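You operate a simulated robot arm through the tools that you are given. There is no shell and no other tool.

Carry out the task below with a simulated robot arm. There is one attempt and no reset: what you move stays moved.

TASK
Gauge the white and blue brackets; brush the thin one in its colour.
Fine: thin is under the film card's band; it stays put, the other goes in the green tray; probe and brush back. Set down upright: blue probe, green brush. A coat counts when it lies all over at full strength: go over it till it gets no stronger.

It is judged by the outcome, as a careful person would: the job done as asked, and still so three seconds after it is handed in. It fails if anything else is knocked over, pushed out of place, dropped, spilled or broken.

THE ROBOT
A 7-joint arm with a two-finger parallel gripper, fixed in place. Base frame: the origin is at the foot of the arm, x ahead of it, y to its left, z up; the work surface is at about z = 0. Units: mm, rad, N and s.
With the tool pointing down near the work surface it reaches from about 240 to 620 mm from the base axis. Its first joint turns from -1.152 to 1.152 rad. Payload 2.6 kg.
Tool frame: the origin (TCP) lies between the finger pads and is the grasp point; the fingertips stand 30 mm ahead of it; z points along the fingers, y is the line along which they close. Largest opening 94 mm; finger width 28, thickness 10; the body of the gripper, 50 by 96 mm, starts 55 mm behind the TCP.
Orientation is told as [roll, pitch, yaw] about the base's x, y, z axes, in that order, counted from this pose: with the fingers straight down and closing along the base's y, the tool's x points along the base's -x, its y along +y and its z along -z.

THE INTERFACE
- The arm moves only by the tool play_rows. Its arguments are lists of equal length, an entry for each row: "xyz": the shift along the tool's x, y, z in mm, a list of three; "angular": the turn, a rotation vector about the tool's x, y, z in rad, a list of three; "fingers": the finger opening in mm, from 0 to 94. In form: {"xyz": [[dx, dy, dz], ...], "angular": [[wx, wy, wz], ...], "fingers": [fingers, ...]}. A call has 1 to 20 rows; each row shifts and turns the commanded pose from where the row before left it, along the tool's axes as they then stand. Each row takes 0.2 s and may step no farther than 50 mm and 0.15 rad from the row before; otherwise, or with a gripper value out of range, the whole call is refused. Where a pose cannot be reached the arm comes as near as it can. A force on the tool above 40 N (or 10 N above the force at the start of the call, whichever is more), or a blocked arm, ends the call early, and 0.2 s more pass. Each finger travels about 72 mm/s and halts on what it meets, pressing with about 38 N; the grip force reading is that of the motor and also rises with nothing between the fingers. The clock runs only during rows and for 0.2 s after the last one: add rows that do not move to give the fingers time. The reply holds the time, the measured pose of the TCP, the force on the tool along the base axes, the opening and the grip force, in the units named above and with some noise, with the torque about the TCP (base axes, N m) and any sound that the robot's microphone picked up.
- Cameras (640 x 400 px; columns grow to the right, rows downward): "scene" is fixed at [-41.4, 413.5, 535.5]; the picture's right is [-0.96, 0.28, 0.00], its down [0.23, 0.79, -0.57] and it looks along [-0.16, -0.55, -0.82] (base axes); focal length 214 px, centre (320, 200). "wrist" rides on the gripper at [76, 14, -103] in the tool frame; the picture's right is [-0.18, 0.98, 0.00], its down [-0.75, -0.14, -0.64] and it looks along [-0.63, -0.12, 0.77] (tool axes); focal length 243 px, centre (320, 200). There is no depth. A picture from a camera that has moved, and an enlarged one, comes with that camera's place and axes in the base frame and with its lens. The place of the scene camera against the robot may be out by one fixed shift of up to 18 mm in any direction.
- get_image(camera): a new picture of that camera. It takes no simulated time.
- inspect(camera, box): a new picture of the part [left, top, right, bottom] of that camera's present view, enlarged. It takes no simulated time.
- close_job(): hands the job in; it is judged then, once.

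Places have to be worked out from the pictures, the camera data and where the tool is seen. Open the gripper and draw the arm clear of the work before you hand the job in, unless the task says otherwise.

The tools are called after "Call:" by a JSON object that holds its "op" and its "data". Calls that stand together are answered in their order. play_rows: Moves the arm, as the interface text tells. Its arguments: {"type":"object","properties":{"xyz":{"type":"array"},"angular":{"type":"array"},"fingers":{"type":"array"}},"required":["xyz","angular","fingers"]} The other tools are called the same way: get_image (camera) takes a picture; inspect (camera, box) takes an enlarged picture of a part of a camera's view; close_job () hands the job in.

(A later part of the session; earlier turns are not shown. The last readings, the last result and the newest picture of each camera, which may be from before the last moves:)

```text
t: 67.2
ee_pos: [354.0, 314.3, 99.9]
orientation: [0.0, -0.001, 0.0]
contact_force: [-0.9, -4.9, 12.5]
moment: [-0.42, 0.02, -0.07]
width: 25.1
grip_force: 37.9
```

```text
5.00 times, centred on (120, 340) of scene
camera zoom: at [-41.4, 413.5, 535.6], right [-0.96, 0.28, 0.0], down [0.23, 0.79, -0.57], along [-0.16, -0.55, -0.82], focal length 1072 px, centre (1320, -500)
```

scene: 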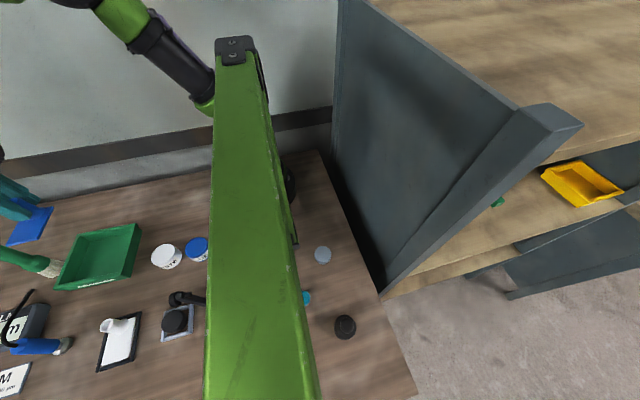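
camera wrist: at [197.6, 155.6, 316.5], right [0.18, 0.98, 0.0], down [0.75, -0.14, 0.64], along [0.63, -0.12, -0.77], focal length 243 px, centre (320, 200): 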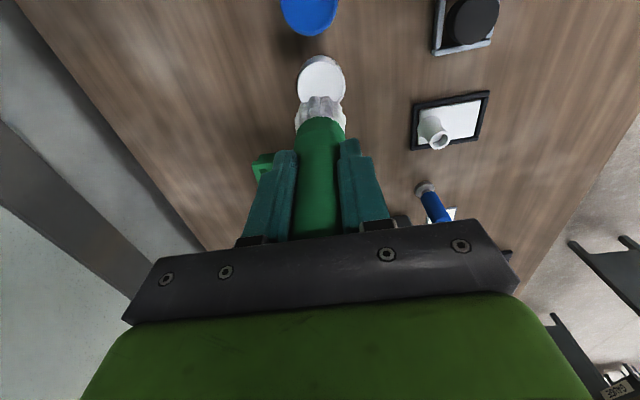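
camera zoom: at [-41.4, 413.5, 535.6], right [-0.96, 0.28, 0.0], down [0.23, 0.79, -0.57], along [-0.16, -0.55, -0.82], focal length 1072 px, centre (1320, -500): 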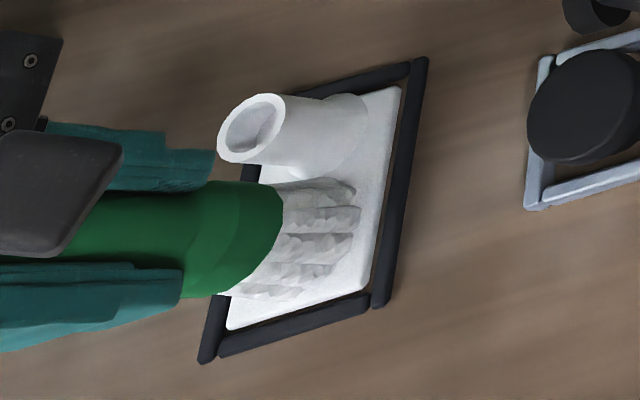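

There are hints of a coat mark next to the bristles. I'll lift the brush and move aside to inspect the plate closely.

Call:
{"op": "play_rows", "data": {"xyz": [[0, 0, -5], [0, 0, -30], [-40, 0, -30], [-30, 0, 0], [0, 0, 0]], "angular": [[0, 0, 0], [0, 0, 0], [0, 0, 0], [0, 0, 0], [0, 0, 0]], "fingers": [15, 15, 15, 15, 15]}}

Call:
{"op": "get_image", "data": {"camera": "wrist"}}

Call:
{"op": "inspect", "data": {"camera": "wrist", "box": [240, 0, 400, 110]}}

Call:
{"op": "inspect", "data": {"camera": "scene", "box": [95, 305, 145, 375]}}

```text
t: 68.4
ee_pos: [423.8, 314.7, 162.7]
orientation: [0.0, 0.0, 0.002]
contact_force: [-1.2, -0.9, 0.0]
moment: [0.01, 0.04, -0.02]
width: 25.4
grip_force: 38.3
```

```text
taken
camera wrist: at [349.7, 328.0, 264.2], right [0.18, 0.98, 0.0], down [0.75, -0.14, 0.64], along [0.63, -0.12, -0.77], focal length 243 px, centre (320, 200)
```

wrist: 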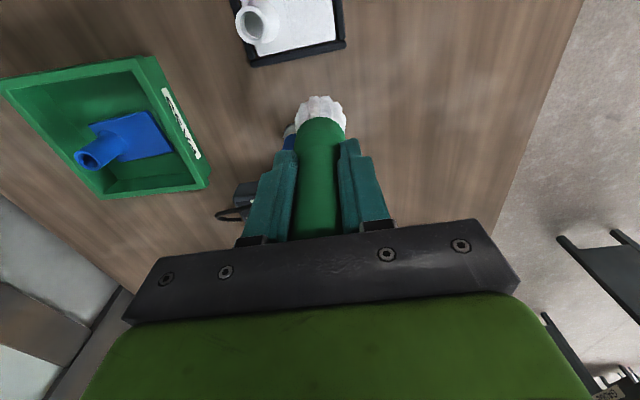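

```text
3.64 times, centred on (320, 55) of wrist
camera zoom: at [349.7, 328.0, 264.2], right [0.18, 0.98, 0.0], down [0.75, -0.14, 0.64], along [0.63, -0.12, -0.77], focal length 882 px, centre (320, 727)
```

zoom: 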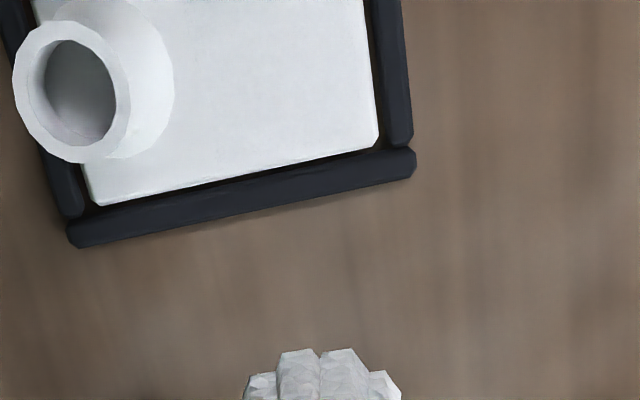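

```text
5.71 times, centred on (120, 340) of scene
camera zoom: at [-41.4, 413.5, 535.5], right [-0.96, 0.28, 0.0], down [0.23, 0.79, -0.57], along [-0.16, -0.55, -0.82], focal length 1226 px, centre (1463, -600)
```

zoom: 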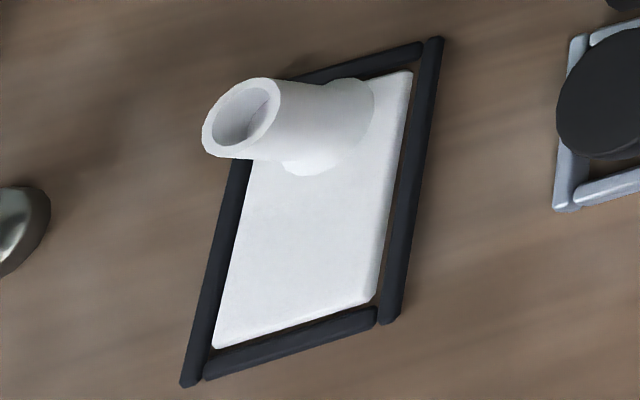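

The coat is hard to judge, being white on white. I'll zoom in tighter on the plate from both cameras to look for shading edges.

Call:
{"op": "inspect", "data": {"camera": "scene", "box": [110, 315, 136, 345]}}

Call:
{"op": "inspect", "data": {"camera": "scene", "box": [100, 335, 132, 372]}}

Call:
{"op": "inspect", "data": {"camera": "wrist", "box": [235, 0, 350, 60]}}

```text
13.33 times, centred on (123, 330) of scene
camera zoom: at [-41.4, 413.5, 535.5], right [-0.96, 0.28, 0.0], down [0.23, 0.79, -0.57], along [-0.16, -0.55, -0.82], focal length 2860 px, centre (2947, -1533)
```

zoom: 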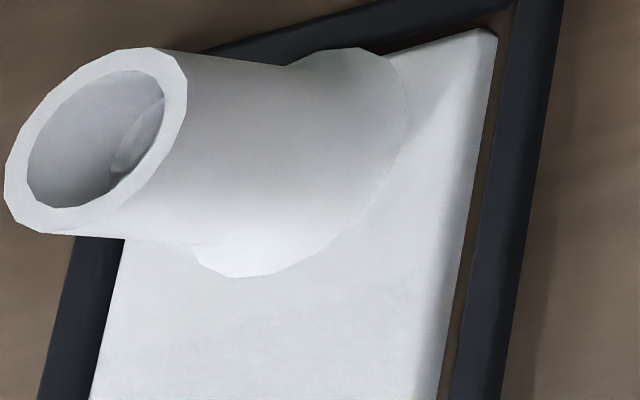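

```text
10.81 times, centred on (116, 354) of scene
camera zoom: at [-41.4, 413.5, 535.5], right [-0.96, 0.28, 0.0], down [0.23, 0.79, -0.57], along [-0.16, -0.55, -0.82], focal length 2319 px, centre (2525, -1460)
```

zoom: 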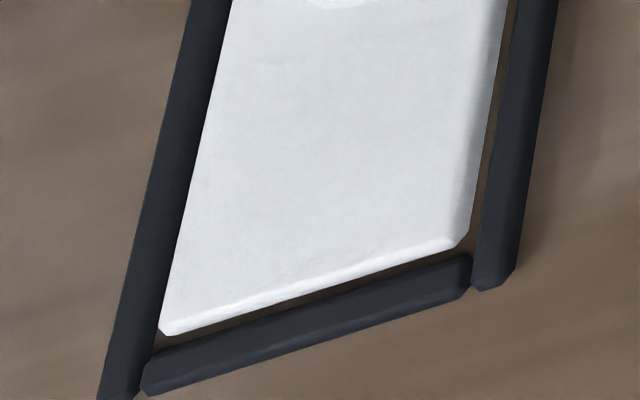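

```text
5.57 times, centred on (292, 30) of wrist
camera zoom: at [349.7, 328.0, 264.2], right [0.18, 0.98, 0.0], down [0.75, -0.14, 0.64], along [0.63, -0.12, -0.77], focal length 1350 px, centre (473, 1146)
```

zoom: 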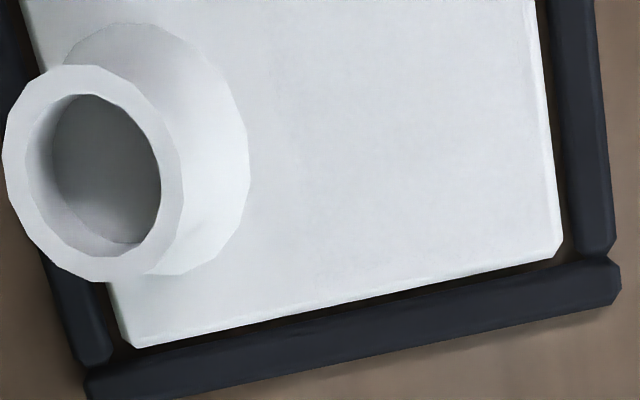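

There's a faint, slightly bluish, grained coat on the middle of the plate, reaching only as far as the bristles did (about 20 mm around the brush centre). The corners and the strips beside the tube still need coating. I'll come back over the plate and repeat light contact.

Call:
{"op": "play_rows", "data": {"xyz": [[30, 0, 0], [40, 0, 30], [0, 0, 30], [0, 0, 3], [0, 0, 1], [0, 0, 0.7], [0, 0, 0]], "angular": [[0, 0, 0], [0, 0, 0], [0, 0, 0], [0, 0, 0], [0, 0, 0], [0, 0, 0], [0, 0, 0]], "fingers": [15, 15, 15, 15, 15, 15, 15]}}

```text
t: 70.0
ee_pos: [354.7, 315.6, 99.8]
orientation: [0.003, 0.001, 0.002]
contact_force: [-0.3, -0.2, -1.0]
moment: [-0.02, -0.01, 0.0]
width: 25.3
grip_force: 37.9
```

Call:
{"op": "play_rows", "data": {"xyz": [[0, 0, 0.5], [0, 0, 0.3], [0, 4, 0], [6, 4, 0], [6, 2, 0], [-8, 0, 0], [-8, 0, 0], [-8, 0, 0], [0, -8, 0], [8, 0, 0], [8, 0, 0], [8, 0, 0], [0, -7, 0], [-8, 0, 0], [-8, 0, 0], [-8, 0, 0], [6, 3, 0], [6, 2, 0]], "angular": [[0, 0, 0], [0, 0, 0], [0, 0, 0], [0, 0, 0], [0, 0, 0], [0, 0, 0], [0, 0, 0], [0, 0, 0], [0, 0, 0], [0, 0, 0], [0, 0, 0], [0, 0, 0], [0, 0, 0], [0, 0, 0], [0, 0, 0], [0, 0, 0], [0, 0, 0], [0, 0, 0]], "fingers": [15, 15, 15, 15, 15, 15, 15, 15, 15, 15, 15, 15, 15, 15, 15, 15, 15, 15]}}

Call:
{"op": "inspect", "data": {"camera": "scene", "box": [95, 305, 145, 375]}}

Call:
{"op": "inspect", "data": {"camera": "wrist", "box": [240, 40, 400, 190]}}

```text
t: 73.8
ee_pos: [358.0, 313.9, 98.5]
orientation: [0.002, -0.006, 0.0]
contact_force: [7.0, -3.7, 23.0]
moment: [-0.39, -0.75, -0.02]
width: 25.3
grip_force: 38.5
```

```text
5.71 times, centred on (120, 340) of scene
camera zoom: at [-41.4, 413.4, 535.6], right [-0.96, 0.28, 0.0], down [0.23, 0.79, -0.57], along [-0.16, -0.55, -0.82], focal length 1226 px, centre (1463, -600)
```

zoom: 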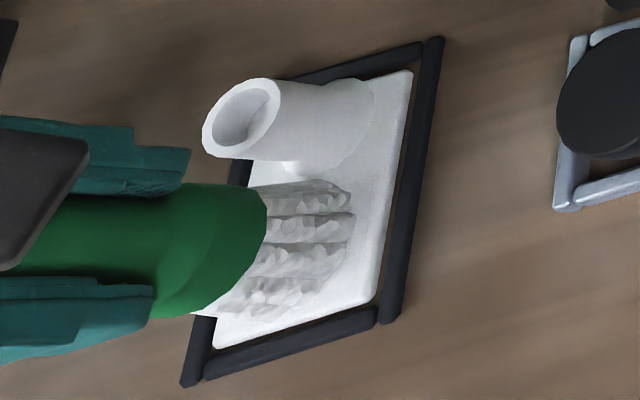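

```text
2.67 times, centred on (320, 115) of wrist
camera zoom: at [281.5, 328.0, 199.2], right [0.18, 0.98, 0.0], down [0.75, -0.14, 0.65], along [0.64, -0.12, -0.76], focal length 647 px, centre (320, 427)
```

zoom: 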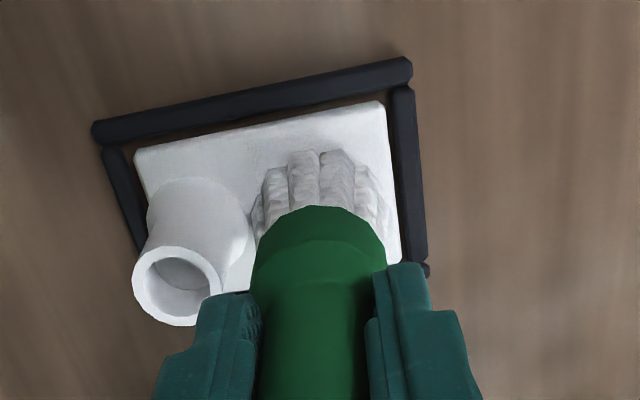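

Contact rose to about 23 N but everything stays in place. I'll ease off and sweep the strip on the low-x side of the tube, keeping at least 35 mm from the tube axis.

Call:
{"op": "play_rows", "data": {"xyz": [[0, 0, -0.7], [12, -4, 0], [12, -7, 0], [10, -8, 0], [1, -10, 0], [0, -10, 0], [-1, -10, 0], [0, 0, 0]], "angular": [[0, 0, 0], [0, 0, 0], [0, 0, 0], [0, 0, 0], [0, 0, 0], [0, 0, 0], [0, 0, 0], [0, 0, 0]], "fingers": [15, 15, 15, 15, 15, 15, 15, 15]}}

Call:
{"op": "inspect", "data": {"camera": "scene", "box": [95, 305, 145, 375]}}

Call:
{"op": "inspect", "data": {"camera": "wrist", "box": [240, 40, 460, 220]}}

```text
t: 75.6
ee_pos: [320.3, 265.4, 97.7]
orientation: [0.001, -0.001, -0.001]
contact_force: [-0.4, 3.2, 6.0]
moment: [0.29, -0.12, 0.05]
width: 25.2
grip_force: 38.0
```

```text
5.71 times, centred on (120, 340) of scene
camera zoom: at [-41.4, 413.5, 535.5], right [-0.96, 0.28, 0.0], down [0.23, 0.79, -0.57], along [-0.16, -0.55, -0.82], focal length 1226 px, centre (1463, -600)
```

zoom: 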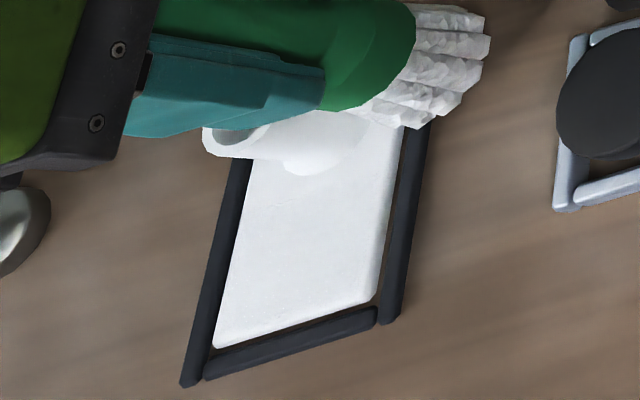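

```text
2.22 times, centred on (350, 130) of wrist
camera zoom: at [245.2, 278.9, 199.9], right [0.18, 0.98, 0.0], down [0.75, -0.14, 0.64], along [0.63, -0.12, -0.77], focal length 539 px, centre (253, 356)
```

zoom: 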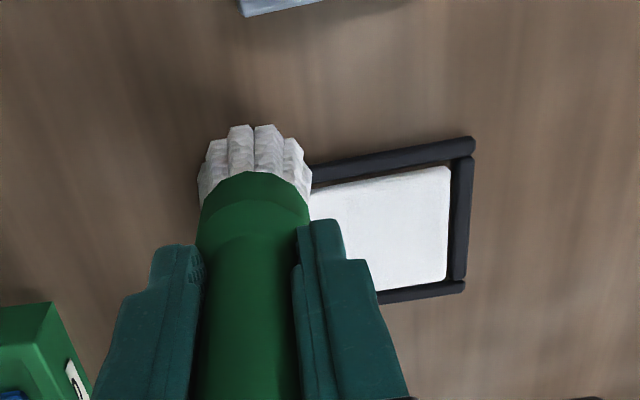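

The low-x strip is swept and nothing shifted. I'll return along the same path and sweep the strip on the high-x side.

Call:
{"op": "play_rows", "data": {"xyz": [[1, 10, 0], [0, 10, 0], [-1, 10, 0], [-10, 8, 0], [-12, 7, 0], [-12, 0, 0], [-12, 0, 0], [-12, -7, 0], [-10, -8, 0], [-1, -10, 0], [0, -10, 0], [1, -10, 0], [0, 0, 0]], "angular": [[0, 0, 0], [0, 0, 0], [0, 0, 0], [0, 0, 0], [0, 0, 0], [0, 0, 0], [0, 0, 0], [0, 0, 0], [0, 0, 0], [0, 0, 0], [0, 0, 0], [0, 0, 0], [0, 0, 0]], "fingers": [15, 15, 15, 15, 15, 15, 15, 15, 15, 15, 15, 15, 15]}}

Call:
{"op": "inspect", "data": {"camera": "scene", "box": [95, 305, 145, 375]}}

Call:
{"op": "inspect", "data": {"camera": "wrist", "box": [240, 0, 460, 180]}}

```text
t: 78.4
ee_pos: [388.1, 266.0, 99.2]
orientation: [0.003, 0.001, 0.0]
contact_force: [-0.5, 0.4, -0.7]
moment: [0.0, 0.04, 0.0]
width: 25.4
grip_force: 38.2
```

```text
5.71 times, centred on (120, 340) of scene
camera zoom: at [-41.4, 413.5, 535.5], right [-0.96, 0.28, 0.0], down [0.23, 0.79, -0.57], along [-0.16, -0.55, -0.82], focal length 1226 px, centre (1463, -600)
```

zoom: 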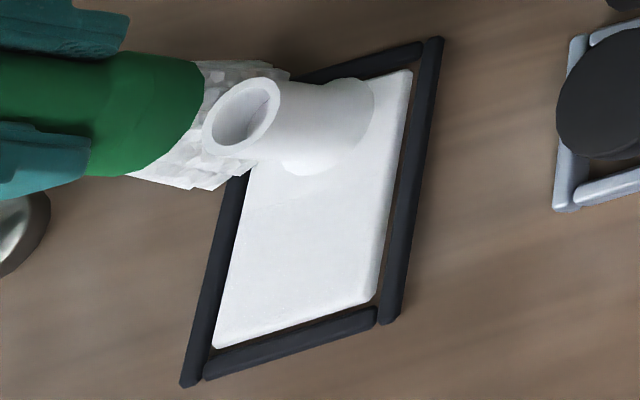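

```text
2.22 times, centred on (350, 90) of wrist
camera zoom: at [312.9, 279.2, 200.1], right [0.18, 0.98, 0.0], down [0.75, -0.14, 0.64], along [0.63, -0.12, -0.77], focal length 539 px, centre (253, 444)
```

zoom: 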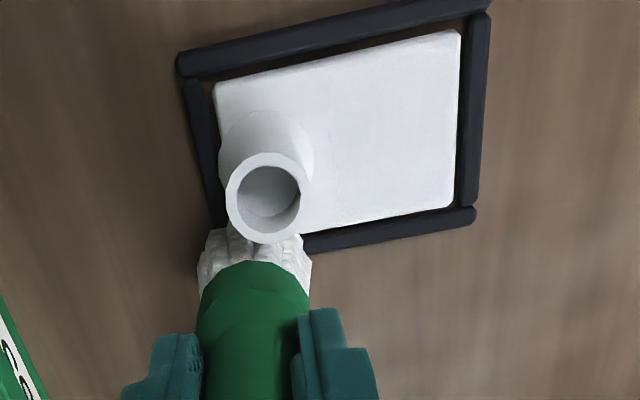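

On this side the brush floated without contact. The wrist view of the plate is good here, so I'll zoom in to judge the coat.

Call:
{"op": "inspect", "data": {"camera": "wrist", "box": [325, 5, 455, 105]}}

Call:
{"op": "inspect", "data": {"camera": "scene", "box": [108, 315, 140, 345]}}

Call:
{"op": "inspect", "data": {"camera": "scene", "box": [100, 335, 132, 372]}}

```text
4.00 times, centred on (390, 55) of wrist
camera zoom: at [312.9, 279.2, 200.1], right [0.18, 0.98, 0.0], down [0.75, -0.14, 0.64], along [0.63, -0.12, -0.77], focal length 970 px, centre (40, 780)
```

zoom: 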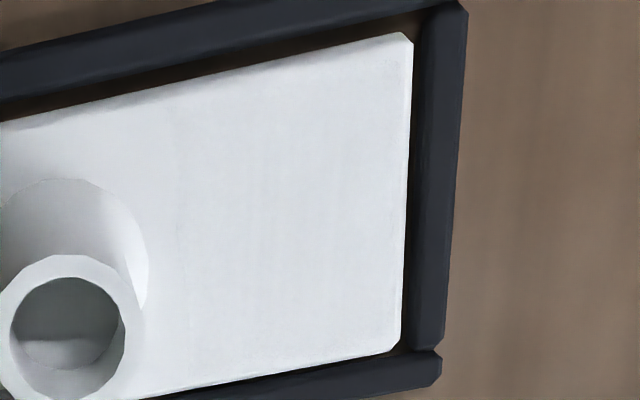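

```text
13.33 times, centred on (124, 330) of scene
camera zoom: at [-41.4, 413.5, 535.5], right [-0.96, 0.28, 0.0], down [0.23, 0.79, -0.57], along [-0.16, -0.55, -0.82], focal length 2860 px, centre (2933, -1533)
```

zoom: 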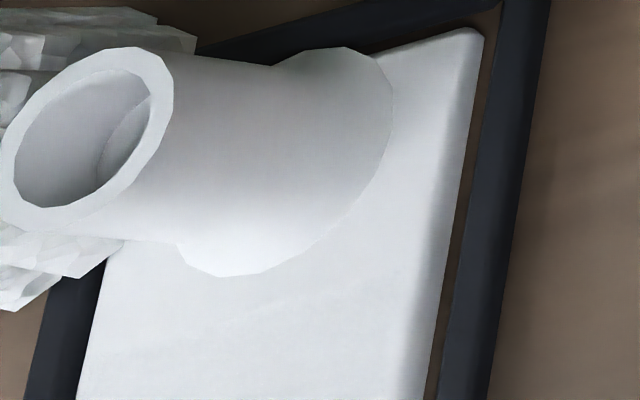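

```text
10.81 times, centred on (116, 354) of scene
camera zoom: at [-41.4, 413.5, 535.5], right [-0.96, 0.28, 0.0], down [0.23, 0.79, -0.57], along [-0.16, -0.55, -0.82], focal length 2319 px, centre (2525, -1460)
```

zoom: 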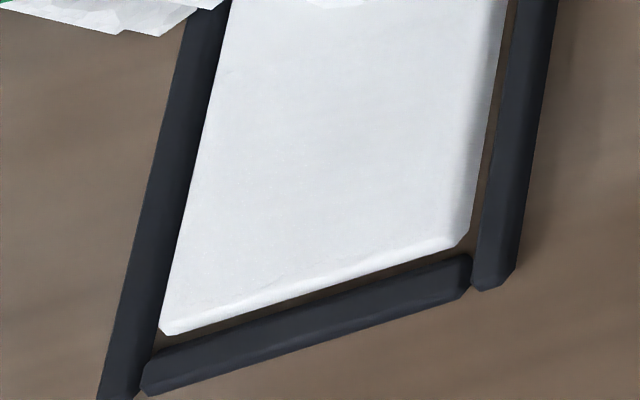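

A faint straight edge shows near y≈296: smooth to the left of it, grained to the right. So the coated patch is the free rectangle between the tube and the far end of the plate. I'll return there and do more full rasters at light contact.

Call:
{"op": "play_rows", "data": {"xyz": [[0, 0, -4], [-1, 10, 0], [0, 10, 0], [1, 10, 0], [10, 8, 0], [12, 7, 0], [11, 4, 0], [0, 0, 3], [0, 0, 1], [0, 0, 0.5], [0, 0, 0]], "angular": [[0, 0, 0], [0, 0, 0], [0, 0, 0], [0, 0, 0], [0, 0, 0], [0, 0, 0], [0, 0, 0], [0, 0, 0], [0, 0, 0], [0, 0, 0], [0, 0, 0]], "fingers": [15, 15, 15, 15, 15, 15, 15, 15, 15, 15, 15]}}

```text
t: 80.8
ee_pos: [355.4, 314.8, 99.3]
orientation: [0.0, -0.001, 0.0]
contact_force: [-1.6, 0.5, 1.7]
moment: [-0.02, 0.03, -0.01]
width: 25.3
grip_force: 37.8
```

Call:
{"op": "play_rows", "data": {"xyz": [[0, 0, 0.4], [12, 5, 0], [0, 6, 0], [-8, 0, 0], [-8, 0, 0], [-8, 0, 0], [0, -6, 0], [8, 0, 0], [8, 0, 0], [8, 0, 0], [0, -5, 0], [-8, 0, 0], [-8, 0, 0], [-8, 0, 0], [0, -4, 0], [8, 0, 0], [8, 0, 0], [8, 0, 0], [-6, 2, 0], [-6, 2, 0]], "angular": [[0, 0, 0], [0, 0, 0], [0, 0, 0], [0, 0, 0], [0, 0, 0], [0, 0, 0], [0, 0, 0], [0, 0, 0], [0, 0, 0], [0, 0, 0], [0, 0, 0], [0, 0, 0], [0, 0, 0], [0, 0, 0], [0, 0, 0], [0, 0, 0], [0, 0, 0], [0, 0, 0], [0, 0, 0], [0, 0, 0]], "fingers": [15, 15, 15, 15, 15, 15, 15, 15, 15, 15, 15, 15, 15, 15, 15, 15, 15, 15, 15, 15]}}

Call:
{"op": "play_rows", "data": {"xyz": [[12, 5, 0], [0, 6, 0], [-8, 0, 0], [-8, 0, 0], [-8, 0, 0], [0, -6, 0], [8, 0, 0], [8, 0, 0], [8, 0, 0], [0, -5, 0], [-8, 0, 0], [-8, 0, 0], [-8, 0, 0], [0, -4, 0], [8, 0, 0], [8, 0, 0], [8, 0, 0], [-6, 2, 0], [-6, 2, 0]], "angular": [[0, 0, 0], [0, 0, 0], [0, 0, 0], [0, 0, 0], [0, 0, 0], [0, 0, 0], [0, 0, 0], [0, 0, 0], [0, 0, 0], [0, 0, 0], [0, 0, 0], [0, 0, 0], [0, 0, 0], [0, 0, 0], [0, 0, 0], [0, 0, 0], [0, 0, 0], [0, 0, 0], [0, 0, 0]], "fingers": [15, 15, 15, 15, 15, 15, 15, 15, 15, 15, 15, 15, 15, 15, 15, 15, 15, 15, 15]}}

Call:
{"op": "inspect", "data": {"camera": "scene", "box": [95, 305, 145, 375]}}

```text
t: 85.0
ee_pos: [354.8, 315.8, 98.7]
orientation: [0.003, 0.001, 0.0]
contact_force: [-6.3, 0.4, 15.7]
moment: [-0.11, 0.34, -0.05]
width: 25.5
grip_force: 37.7
```

```text
t: 89.0
ee_pos: [354.2, 315.2, 98.0]
orientation: [0.001, 0.006, 0.001]
contact_force: [-5.6, 0.2, 14.5]
moment: [0.07, 0.28, 0.04]
width: 25.1
grip_force: 38.6
```

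```text
5.71 times, centred on (120, 340) of scene
camera zoom: at [-41.5, 413.4, 535.6], right [-0.96, 0.28, 0.0], down [0.23, 0.79, -0.57], along [-0.16, -0.55, -0.82], focal length 1226 px, centre (1463, -600)
```

zoom: 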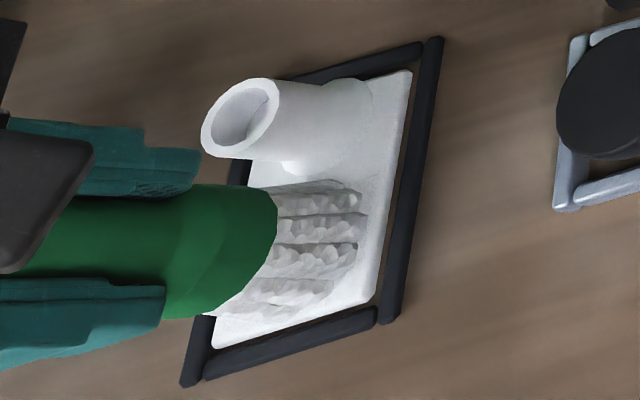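

Two more rasters done. I'll lift clear and compare the patch again.

Call:
{"op": "play_rows", "data": {"xyz": [[0, 0, -5], [0, 0, -40], [-20, -25, 0], [-15, -25, 0], [0, 0, 0]], "angular": [[0, 0, 0], [0, 0, 0], [0, 0, 0], [0, 0, 0], [0, 0, 0]], "fingers": [15, 15, 15, 15, 15]}}

Call:
{"op": "get_image", "data": {"camera": "wrist"}}

Call:
{"op": "inspect", "data": {"camera": "wrist", "box": [310, 0, 440, 100]}}

Call:
{"op": "inspect", "data": {"camera": "scene", "box": [100, 335, 132, 372]}}

Call:
{"op": "inspect", "data": {"camera": "scene", "box": [95, 305, 145, 375]}}

```text
t: 90.2
ee_pos: [389.1, 263.8, 142.5]
orientation: [0.001, 0.001, 0.002]
contact_force: [-0.1, -0.5, -0.6]
moment: [-0.02, -0.03, 0.01]
width: 25.3
grip_force: 38.1
```

```text
taken
camera wrist: at [315.8, 277.5, 243.9], right [0.18, 0.98, 0.0], down [0.75, -0.14, 0.64], along [0.63, -0.12, -0.77], focal length 243 px, centre (320, 200)
```

wrist: 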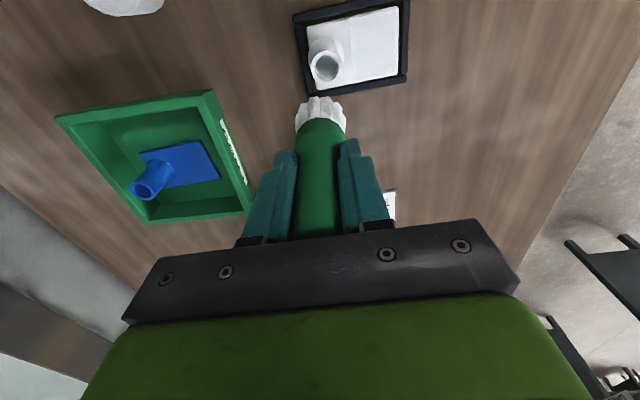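

```text
4.00 times, centred on (375, 50) of wrist
camera zoom: at [315.8, 277.5, 243.9], right [0.18, 0.98, 0.0], down [0.75, -0.14, 0.64], along [0.63, -0.12, -0.77], focal length 970 px, centre (100, 800)
```

zoom: 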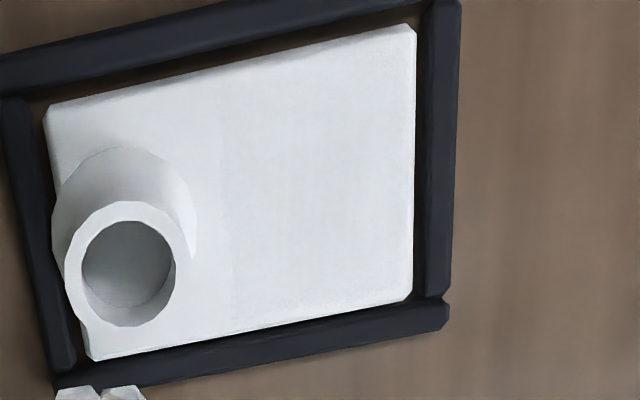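

```text
10.81 times, centred on (116, 354) of scene
camera zoom: at [-41.4, 413.5, 535.5], right [-0.96, 0.28, 0.0], down [0.23, 0.79, -0.57], along [-0.16, -0.55, -0.82], focal length 2319 px, centre (2525, -1460)
```

zoom: 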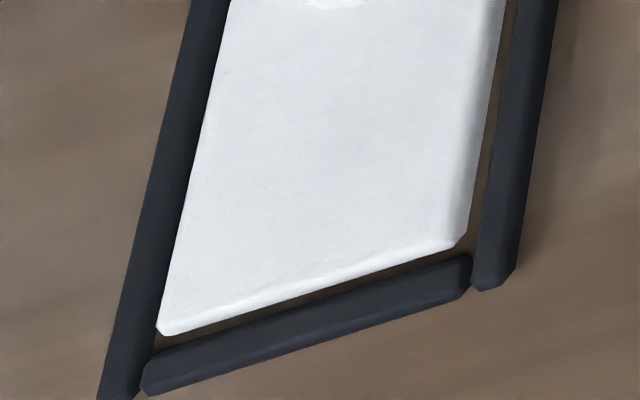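

```text
5.71 times, centred on (120, 340) of scene
camera zoom: at [-41.4, 413.5, 535.5], right [-0.96, 0.28, 0.0], down [0.23, 0.79, -0.57], along [-0.16, -0.55, -0.82], focal length 1226 px, centre (1463, -600)
```

zoom: 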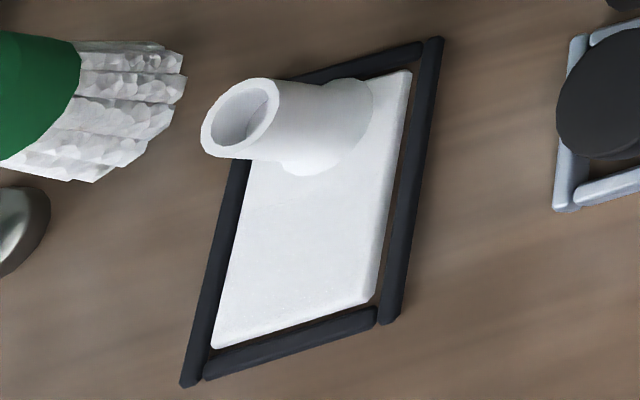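

I'll zoom further into the patch edges and corners to check it's uniform.

Call:
{"op": "inspect", "data": {"camera": "wrist", "box": [345, 0, 417, 45]}}

Call:
{"op": "inspect", "data": {"camera": "wrist", "box": [345, 38, 417, 83]}}

```text
8.89 times, centred on (381, 22) of wrist
camera zoom: at [315.8, 277.5, 243.9], right [0.18, 0.98, 0.0], down [0.75, -0.14, 0.64], along [0.63, -0.12, -0.77], focal length 2157 px, centre (-222, 1778)
```

zoom: 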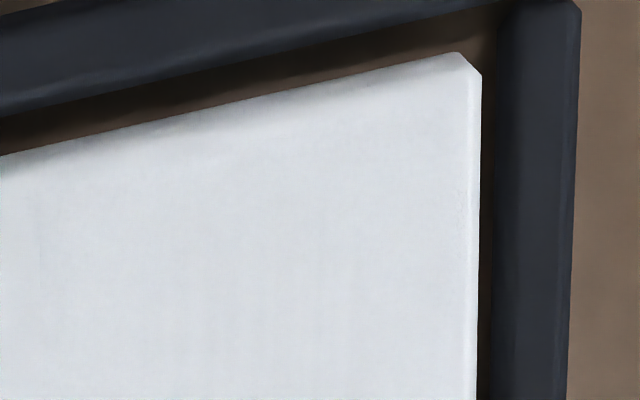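

```text
8.89 times, centred on (381, 60) of wrist
camera zoom: at [315.8, 277.5, 243.9], right [0.18, 0.98, 0.0], down [0.75, -0.14, 0.64], along [0.63, -0.12, -0.77], focal length 2157 px, centre (-222, 1440)
```

zoom: 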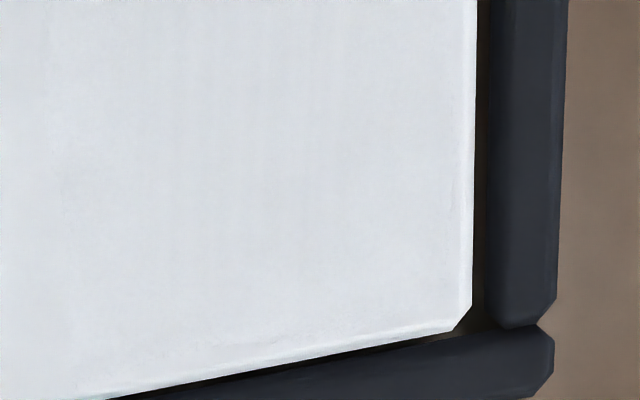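

The patch looks uniform, though grain near its edges could mean less coat there. I'll reload the brush, this time with gentler contact in the pot, and go over it again.

Call:
{"op": "play_rows", "data": {"xyz": [[0, 0, -40], [23.1, -24.4, -10], [23.1, -24.4, 0], [23.1, -24.4, 0], [23.1, -24.4, 0], [23.1, -24.4, 0], [0, 0, 0], [0, 0, 30], [0, 0, 22], [0, 0, 0]], "angular": [[0, 0, 0], [0, 0, 0], [0, 0, 0], [0, 0, 0], [0, 0, 0], [0, 0, 0], [0, 0, 0], [0, 0, 0], [0, 0, 0], [0, 0, 0]], "fingers": [15, 15, 15, 15, 15, 15, 15, 15, 15, 15]}}

Call:
{"op": "inspect", "data": {"camera": "wrist", "box": [250, 50, 390, 180]}}

```text
t: 92.4
ee_pos: [273.8, 142.4, 139.8]
orientation: [0.002, 0.0, -0.001]
contact_force: [0.1, -0.5, -1.4]
moment: [-0.01, -0.01, -0.01]
width: 25.3
grip_force: 38.0
```

```text
3.08 times, centred on (320, 115) of wrist
camera zoom: at [198.7, 156.4, 241.2], right [0.18, 0.98, 0.0], down [0.75, -0.14, 0.64], along [0.63, -0.12, -0.77], focal length 746 px, centre (320, 462)
```

zoom: 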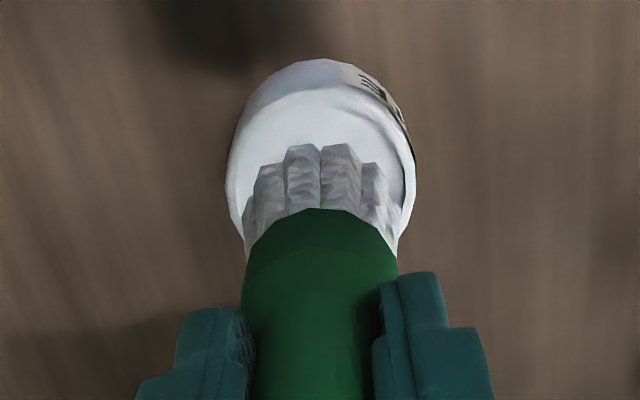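

The brush is centred over the pot. I'm lowering gently until there's slight contact.

Call:
{"op": "play_rows", "data": {"xyz": [[0, 0, 6], [0, 0, 3], [0, 0, 1], [0, 0, 1], [0, 0, 1], [0, 0, 0]], "angular": [[0, 0, 0], [0, 0, 0], [0, 0, 0], [0, 0, 0], [0, 0, 0], [0, 0, 0]], "fingers": [15, 15, 15, 15, 15, 15]}}

```text
t: 93.8
ee_pos: [274.9, 143.8, 127.7]
orientation: [0.002, 0.001, -0.001]
contact_force: [0.5, -0.3, -0.8]
moment: [-0.03, 0.02, -0.03]
width: 25.4
grip_force: 37.9
```

Call:
{"op": "play_rows", "data": {"xyz": [[0, 0, 0.7], [0, 0, 0.7], [0, 0, 0.7], [0, 0, 0.5], [0, 0, 0]], "angular": [[0, 0, 0], [0, 0, 0], [0, 0, 0], [0, 0, 0], [0, 0, 0]], "fingers": [15, 15, 15, 15, 15]}}

Call:
{"op": "inspect", "data": {"camera": "wrist", "box": [250, 50, 390, 180]}}

```text
t: 95.0
ee_pos: [275.3, 142.1, 125.8]
orientation: [0.0, -0.001, 0.001]
contact_force: [-0.2, -0.7, 3.2]
moment: [-0.12, -0.18, -0.01]
width: 25.4
grip_force: 37.2
```

```text
3.08 times, centred on (320, 115) of wrist
camera zoom: at [200.1, 156.7, 227.4], right [0.18, 0.98, 0.0], down [0.75, -0.14, 0.64], along [0.63, -0.12, -0.77], focal length 746 px, centre (320, 462)
```

zoom: 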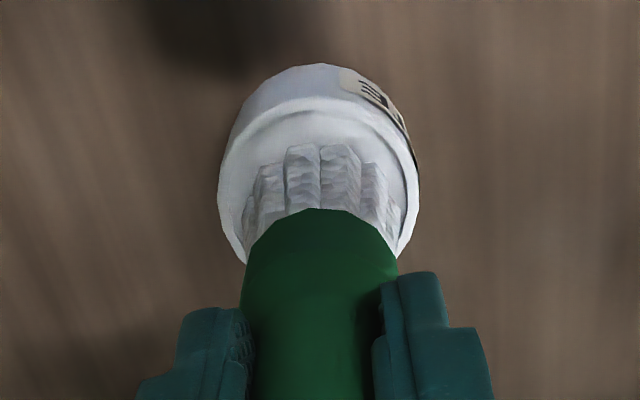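

There's a light 4 N contact with the paint. I'll lift out and return above the plate.

Call:
{"op": "play_rows", "data": {"xyz": [[0, 0, 0.2], [0, 0, -5], [0, 0, -35], [0, 0, -40], [-16.2, 34.6, 0], [-16.2, 34.6, 0], [-16.2, 34.6, 0], [-16.2, 34.6, 0], [-16.2, 34.6, 0], [0, 0, 45], [0, 0, 45], [0, 0, 8], [0, 0, 0]], "angular": [[0, 0, 0], [0, 0, 0], [0, 0, 0], [0, 0, 0], [0, 0, 0], [0, 0, 0], [0, 0, 0], [0, 0, 0], [0, 0, 0], [0, 0, 0], [0, 0, 0], [0, 0, 0], [0, 0, 0]], "fingers": [15, 15, 15, 15, 15, 15, 15, 15, 15, 15, 15, 15, 15]}}

Call:
{"op": "inspect", "data": {"camera": "wrist", "box": [240, 40, 400, 190]}}

```text
t: 97.8
ee_pos: [356.1, 316.5, 108.9]
orientation: [0.0, 0.0, -0.001]
contact_force: [-0.1, -1.3, -1.6]
moment: [0.05, 0.01, 0.01]
width: 25.2
grip_force: 37.9
```

```text
2.67 times, centred on (320, 115) of wrist
camera zoom: at [280.9, 329.2, 210.3], right [0.18, 0.98, 0.0], down [0.75, -0.14, 0.64], along [0.63, -0.12, -0.77], focal length 647 px, centre (320, 427)
```

zoom: 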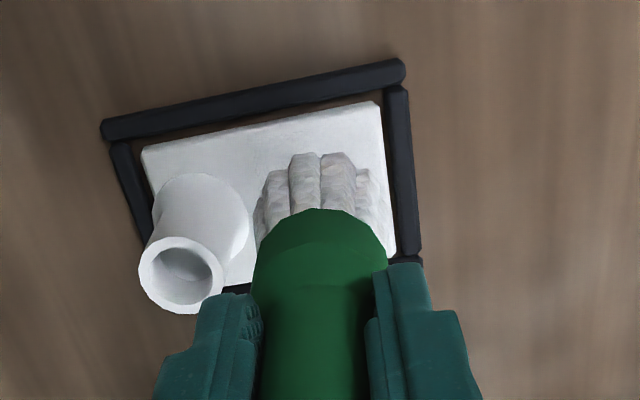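

Call:
{"op": "play_rows", "data": {"xyz": [[0, 0, 6], [0, 0, 2], [0, 0, 0.7], [0, 0, 0.6], [0, 0, 0.5], [0, 0, 0]], "angular": [[0, 0, 0], [0, 0, 0], [0, 0, 0], [0, 0, 0], [0, 0, 0], [0, 0, 0]], "fingers": [15, 15, 15, 15, 15, 15]}}

```text
t: 99.2
ee_pos: [355.1, 315.9, 97.8]
orientation: [0.0, 0.001, 0.0]
contact_force: [0.1, 0.6, -1.3]
moment: [-0.01, -0.02, 0.03]
width: 25.6
grip_force: 38.3
```

Still no contact force at z≈98. I'll step down further until light contact.

Call:
{"op": "play_rows", "data": {"xyz": [[0, 0, 0.5], [0, 0, 0.4], [0, 0, 0.4], [0, 0, 0]], "angular": [[0, 0, 0], [0, 0, 0], [0, 0, 0], [0, 0, 0]], "fingers": [15, 15, 15, 15]}}

```text
t: 100.2
ee_pos: [356.5, 315.9, 97.8]
orientation: [0.002, 0.0, -0.001]
contact_force: [-0.5, -2.9, 5.8]
moment: [-0.23, -0.07, -0.02]
width: 25.1
grip_force: 38.0
```

Light contact of about 7 N. I'll run wide rasters over the patch, overlapping its edges and corners.

Call:
{"op": "play_rows", "data": {"xyz": [[14, 6, 0.2], [0, 6, 0], [-10, 0, 0], [-9, 0, 0], [-9, 0, 0], [0, -6, 0], [9, 0, 0], [9, 0, 0], [10, 0, 0], [0, -6, 0], [-10, 0, 0], [-9, 0, 0], [-9, 0, 0], [0, -5, 0], [9, 0, 0], [9, 0, 0], [10, 0, 0], [-7, 3, 0], [-7, 2, 0]], "angular": [[0, 0, 0], [0, 0, 0], [0, 0, 0], [0, 0, 0], [0, 0, 0], [0, 0, 0], [0, 0, 0], [0, 0, 0], [0, 0, 0], [0, 0, 0], [0, 0, 0], [0, 0, 0], [0, 0, 0], [0, 0, 0], [0, 0, 0], [0, 0, 0], [0, 0, 0], [0, 0, 0], [0, 0, 0]], "fingers": [15, 15, 15, 15, 15, 15, 15, 15, 15, 15, 15, 15, 15, 15, 15, 15, 15, 15, 15]}}

Call:
{"op": "play_rows", "data": {"xyz": [[14, -5, 0], [0, 6, 0], [0, 6, 0], [0, 5, 0], [-9, 0, 0], [0, -6, 0], [0, -6, 0], [0, -5, 0], [-9, 0, 0], [0, 6, 0], [0, 6, 0], [0, 5, 0], [-10, 0, 0], [0, -6, 0], [0, -6, 0], [0, -5, 0], [7, 3, 0], [7, 2, 0]], "angular": [[0, 0, 0], [0, 0, 0], [0, 0, 0], [0, 0, 0], [0, 0, 0], [0, 0, 0], [0, 0, 0], [0, 0, 0], [0, 0, 0], [0, 0, 0], [0, 0, 0], [0, 0, 0], [0, 0, 0], [0, 0, 0], [0, 0, 0], [0, 0, 0], [0, 0, 0], [0, 0, 0]], "fingers": [15, 15, 15, 15, 15, 15, 15, 15, 15, 15, 15, 15, 15, 15, 15, 15, 15, 15]}}

Call:
{"op": "inspect", "data": {"camera": "scene", "box": [95, 305, 145, 375]}}

Call:
{"op": "inspect", "data": {"camera": "wrist", "box": [240, 40, 400, 190]}}

```text
t: 104.2
ee_pos: [353.5, 315.2, 98.1]
orientation: [0.003, 0.004, 0.002]
contact_force: [-9.2, 0.1, 23.1]
moment: [0.0, 0.4, -0.03]
width: 25.2
grip_force: 38.7
```

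```text
t: 108.0
ee_pos: [358.2, 313.6, 95.5]
orientation: [-0.001, -0.001, 0.0]
contact_force: [4.5, -3.4, 14.5]
moment: [-0.24, -0.57, -0.02]
width: 25.2
grip_force: 38.7
```

```text
5.71 times, centred on (120, 340) of scene
camera zoom: at [-41.4, 413.4, 535.6], right [-0.96, 0.28, 0.0], down [0.23, 0.79, -0.57], along [-0.16, -0.55, -0.82], focal length 1226 px, centre (1463, -600)
```

zoom: 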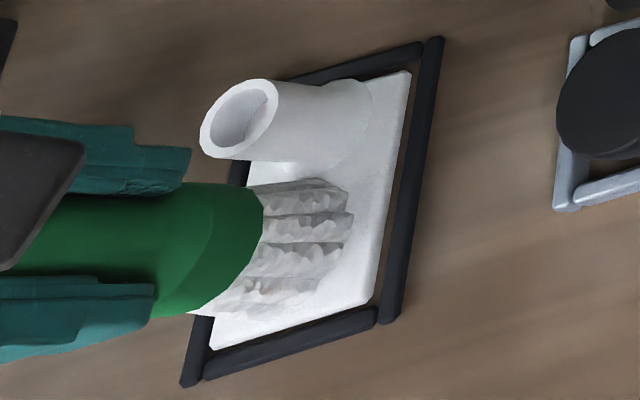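

```text
2.67 times, centred on (320, 115) of wrist
camera zoom: at [283.0, 327.8, 198.2], right [0.18, 0.98, 0.0], down [0.75, -0.14, 0.64], along [0.63, -0.12, -0.77], focal length 647 px, centre (320, 427)
```

zoom: 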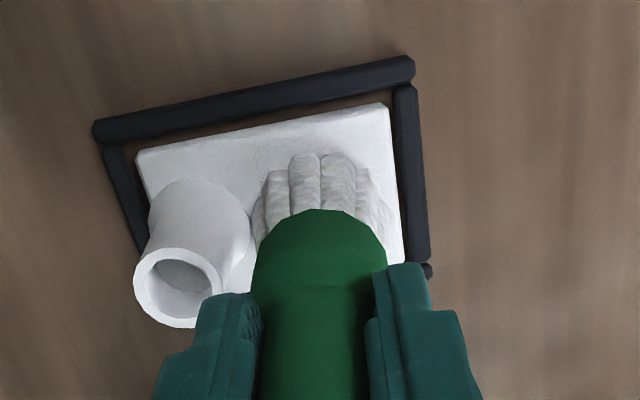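

Nothing has shifted much and contact holds at about 15 N. I'll do one more complete raster, then lift and compare.

Call:
{"op": "play_rows", "data": {"xyz": [[14, 6, -0.2], [0, 6, 0], [-10, 0, 0], [-9, 0, 0], [-9, 0, 0], [0, -6, 0], [9, 0, 0], [9, 0, 0], [10, 0, 0], [0, -6, 0], [-10, 0, 0], [-9, 0, 0], [-9, 0, 0], [0, -5, 0], [9, 0, 0], [9, 0, 0], [10, 0, 0], [-7, 3, 0], [-7, 2, 0]], "angular": [[0, 0, 0], [0, 0, 0], [0, 0, 0], [0, 0, 0], [0, 0, 0], [0, 0, 0], [0, 0, 0], [0, 0, 0], [0, 0, 0], [0, 0, 0], [0, 0, 0], [0, 0, 0], [0, 0, 0], [0, 0, 0], [0, 0, 0], [0, 0, 0], [0, 0, 0], [0, 0, 0], [0, 0, 0]], "fingers": [15, 15, 15, 15, 15, 15, 15, 15, 15, 15, 15, 15, 15, 15, 15, 15, 15, 15, 15]}}

Call:
{"op": "play_rows", "data": {"xyz": [[0, 0, -5], [0, 0, -40], [-20, -25, 0], [-15, -25, 0], [0, 0, 0]], "angular": [[0, 0, 0], [0, 0, 0], [0, 0, 0], [0, 0, 0], [0, 0, 0]], "fingers": [15, 15, 15, 15, 15]}}

Call:
{"op": "inspect", "data": {"camera": "wrist", "box": [310, 0, 440, 100]}}

Call:
{"op": "inspect", "data": {"camera": "wrist", "box": [345, 0, 417, 45]}}

Call:
{"op": "inspect", "data": {"camera": "wrist", "box": [345, 38, 417, 83]}}

Call:
{"op": "inspect", "data": {"camera": "scene", "box": [95, 305, 145, 375]}}

```text
t: 112.0
ee_pos: [354.8, 317.3, 97.6]
orientation: [0.002, 0.003, 0.001]
contact_force: [-4.9, 0.5, 15.2]
moment: [-0.11, 0.32, -0.01]
width: 25.4
grip_force: 38.1
```

```text
t: 113.2
ee_pos: [389.7, 265.1, 142.7]
orientation: [0.003, 0.0, -0.001]
contact_force: [-0.7, 0.8, -0.1]
moment: [0.01, 0.03, 0.03]
width: 25.0
grip_force: 38.2
```

```text
4.00 times, centred on (375, 50) of wrist
camera zoom: at [314.8, 278.8, 243.5], right [0.18, 0.98, 0.0], down [0.75, -0.14, 0.64], along [0.63, -0.12, -0.77], focal length 970 px, centre (100, 800)
```

zoom: 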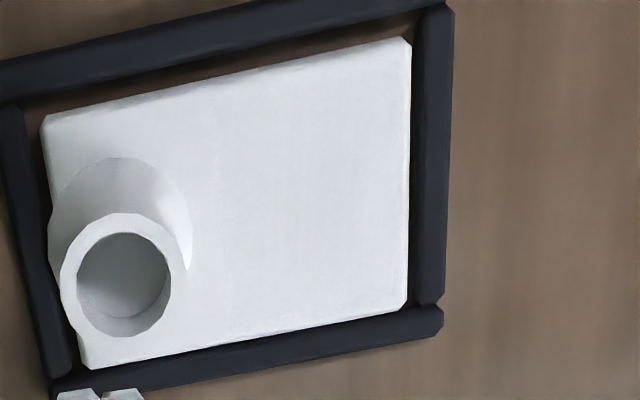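

```text
8.89 times, centred on (381, 22) of wrist
camera zoom: at [314.8, 278.8, 243.5], right [0.18, 0.98, 0.0], down [0.75, -0.14, 0.64], along [0.63, -0.12, -0.77], focal length 2157 px, centre (-222, 1778)
```

zoom: 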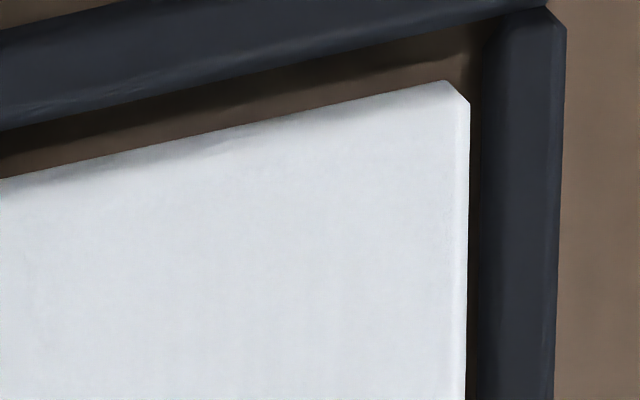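

```text
8.89 times, centred on (381, 60) of wrist
camera zoom: at [314.8, 278.8, 243.5], right [0.18, 0.98, 0.0], down [0.75, -0.14, 0.64], along [0.63, -0.12, -0.77], focal length 2157 px, centre (-222, 1440)
```

zoom: 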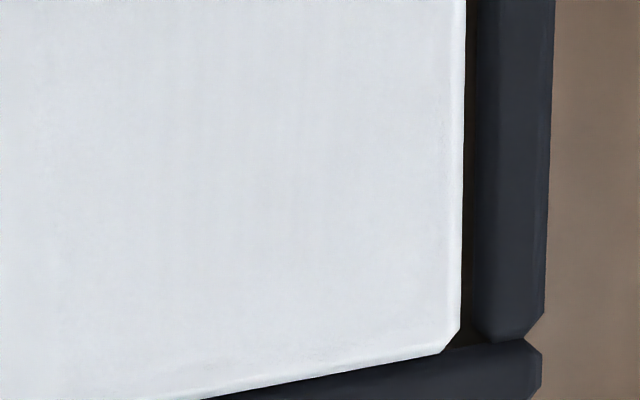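

```text
5.71 times, centred on (120, 340) of scene
camera zoom: at [-41.4, 413.5, 535.5], right [-0.96, 0.28, 0.0], down [0.23, 0.79, -0.57], along [-0.16, -0.55, -0.82], focal length 1226 px, centre (1463, -600)
```

zoom: 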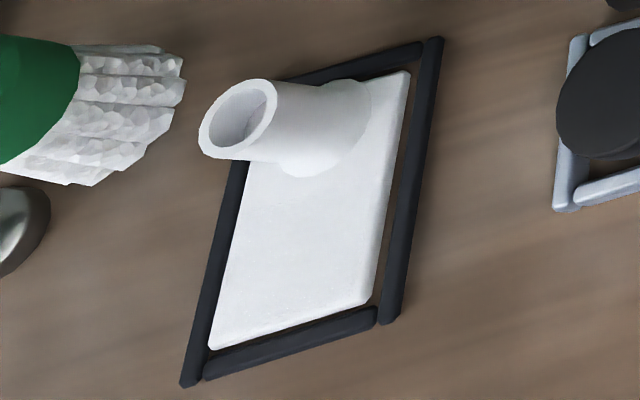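

The patch looks even and no longer changes visibly. I need to know whether the edge near y≈295 is the limit of the paintable face or only of my strokes, so I'll zoom in there.

Call:
{"op": "inspect", "data": {"camera": "wrist", "box": [318, 12, 382, 52]}}

Call:
{"op": "inspect", "data": {"camera": "wrist", "box": [335, 50, 399, 90]}}

Call:
{"op": "inspect", "data": {"camera": "scene", "box": [110, 318, 138, 346]}}

```text
10.00 times, centred on (350, 32) of wrist
camera zoom: at [314.8, 278.8, 243.5], right [0.18, 0.98, 0.0], down [0.75, -0.14, 0.64], along [0.63, -0.12, -0.77], focal length 2426 px, centre (20, 1880)
```

zoom: 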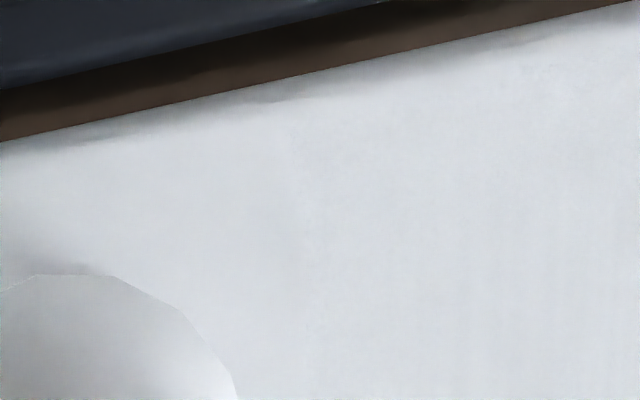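

```text
10.00 times, centred on (367, 70) of wrist
camera zoom: at [314.8, 278.8, 243.5], right [0.18, 0.98, 0.0], down [0.75, -0.14, 0.64], along [0.63, -0.12, -0.77], focal length 2426 px, centre (-150, 1500)
```

zoom: 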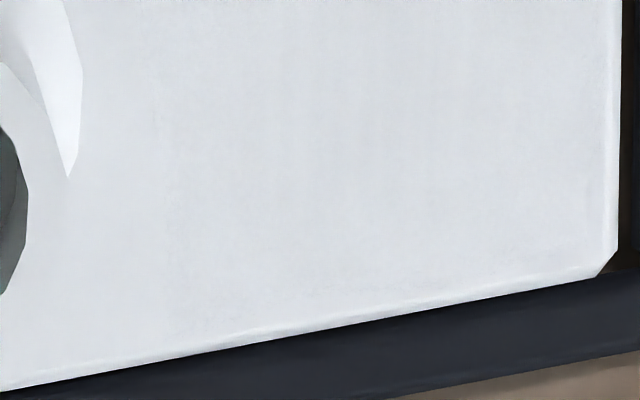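

```text
14.29 times, centred on (124, 332) of scene
camera zoom: at [-41.4, 413.5, 535.5], right [-0.96, 0.28, 0.0], down [0.23, 0.79, -0.57], along [-0.16, -0.55, -0.82], focal length 3064 px, centre (3120, -1686)
```

zoom: 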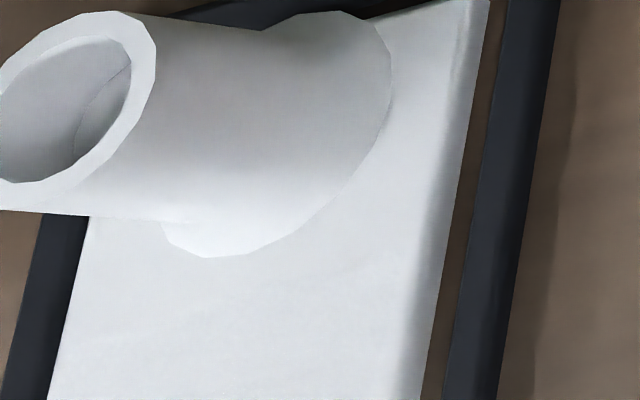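

The patch has crisp, straight, inset edges on all sides, so it reads as a fixed rectangle of about x 333–377, y 295–334. My strokes overlap it, but the two corners next to the tube got the fewest passes. I'll go back down and give those, and the outer corners, extra strokes.

Call:
{"op": "play_rows", "data": {"xyz": [[15, 25, 0], [20, 25, 0], [0, 0, 40], [0, 0, 3], [0, 0, 1.5], [0, 0, 0.3], [0, 0, 0]], "angular": [[0, 0, 0], [0, 0, 0], [0, 0, 0], [0, 0, 0], [0, 0, 0], [0, 0, 0], [0, 0, 0]], "fingers": [15, 15, 15, 15, 15, 15, 15]}}

```text
t: 114.8
ee_pos: [356.1, 316.3, 97.6]
orientation: [0.001, 0.001, -0.001]
contact_force: [0.2, -0.7, -0.9]
moment: [-0.02, 0.05, -0.01]
width: 25.3
grip_force: 38.3
```

No contact yet; a little farther down until it's light but definite.

Call:
{"op": "play_rows", "data": {"xyz": [[0, 0, 0.4], [0, 0, 0.4], [0, 0, 0.3], [0, 0, 0]], "angular": [[0, 0, 0], [0, 0, 0], [0, 0, 0], [0, 0, 0]], "fingers": [15, 15, 15, 15]}}

```text
t: 115.8
ee_pos: [356.6, 316.3, 96.4]
orientation: [0.004, -0.001, -0.001]
contact_force: [-2.1, -2.2, 11.5]
moment: [-0.28, 0.1, -0.06]
width: 25.1
grip_force: 38.1
```

Contact is about 12 N. Now the corner strokes on both tube-side corners, then the outer corners.

Call:
{"op": "play_rows", "data": {"xyz": [[12, -6, 0], [8, -5, 0], [4, -3, 0], [-4, 3, 0], [-8, 5, 0], [-12, 1, 0], [-12, -1, 0], [-8, -5, 0], [-4, -3, 0], [4, 3, 0], [8, 5, 0], [0, 9, 0], [-3, 9, 0], [9, 0, 0], [9, 0, 0], [10, 0, 0], [0, -9, 0], [-13, -4, 0]], "angular": [[0, 0, 0], [0, 0, 0], [0, 0, 0], [0, 0, 0], [0, 0, 0], [0, 0, 0], [0, 0, 0], [0, 0, 0], [0, 0, 0], [0, 0, 0], [0, 0, 0], [0, 0, 0], [0, 0, 0], [0, 0, 0], [0, 0, 0], [0, 0, 0], [0, 0, 0], [0, 0, 0]], "fingers": [15, 15, 15, 15, 15, 15, 15, 15, 15, 15, 15, 15, 15, 15, 15, 15, 15, 15]}}

Call:
{"op": "inspect", "data": {"camera": "wrist", "box": [240, 40, 400, 190]}}

```text
t: 119.6
ee_pos: [354.1, 315.2, 97.4]
orientation: [0.005, 0.005, 0.0]
contact_force: [-8.3, 3.4, 23.7]
moment: [0.11, 0.41, -0.03]
width: 25.5
grip_force: 37.9
```

```text
2.67 times, centred on (320, 115) of wrist
camera zoom: at [279.9, 329.8, 198.1], right [0.18, 0.98, 0.0], down [0.76, -0.14, 0.64], along [0.63, -0.11, -0.77], focal length 647 px, centre (320, 427)
```

zoom: 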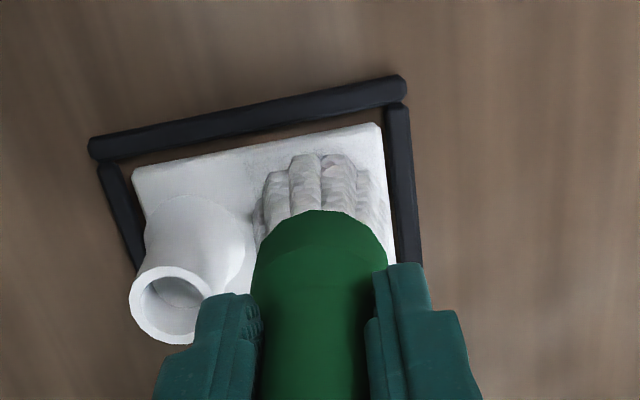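

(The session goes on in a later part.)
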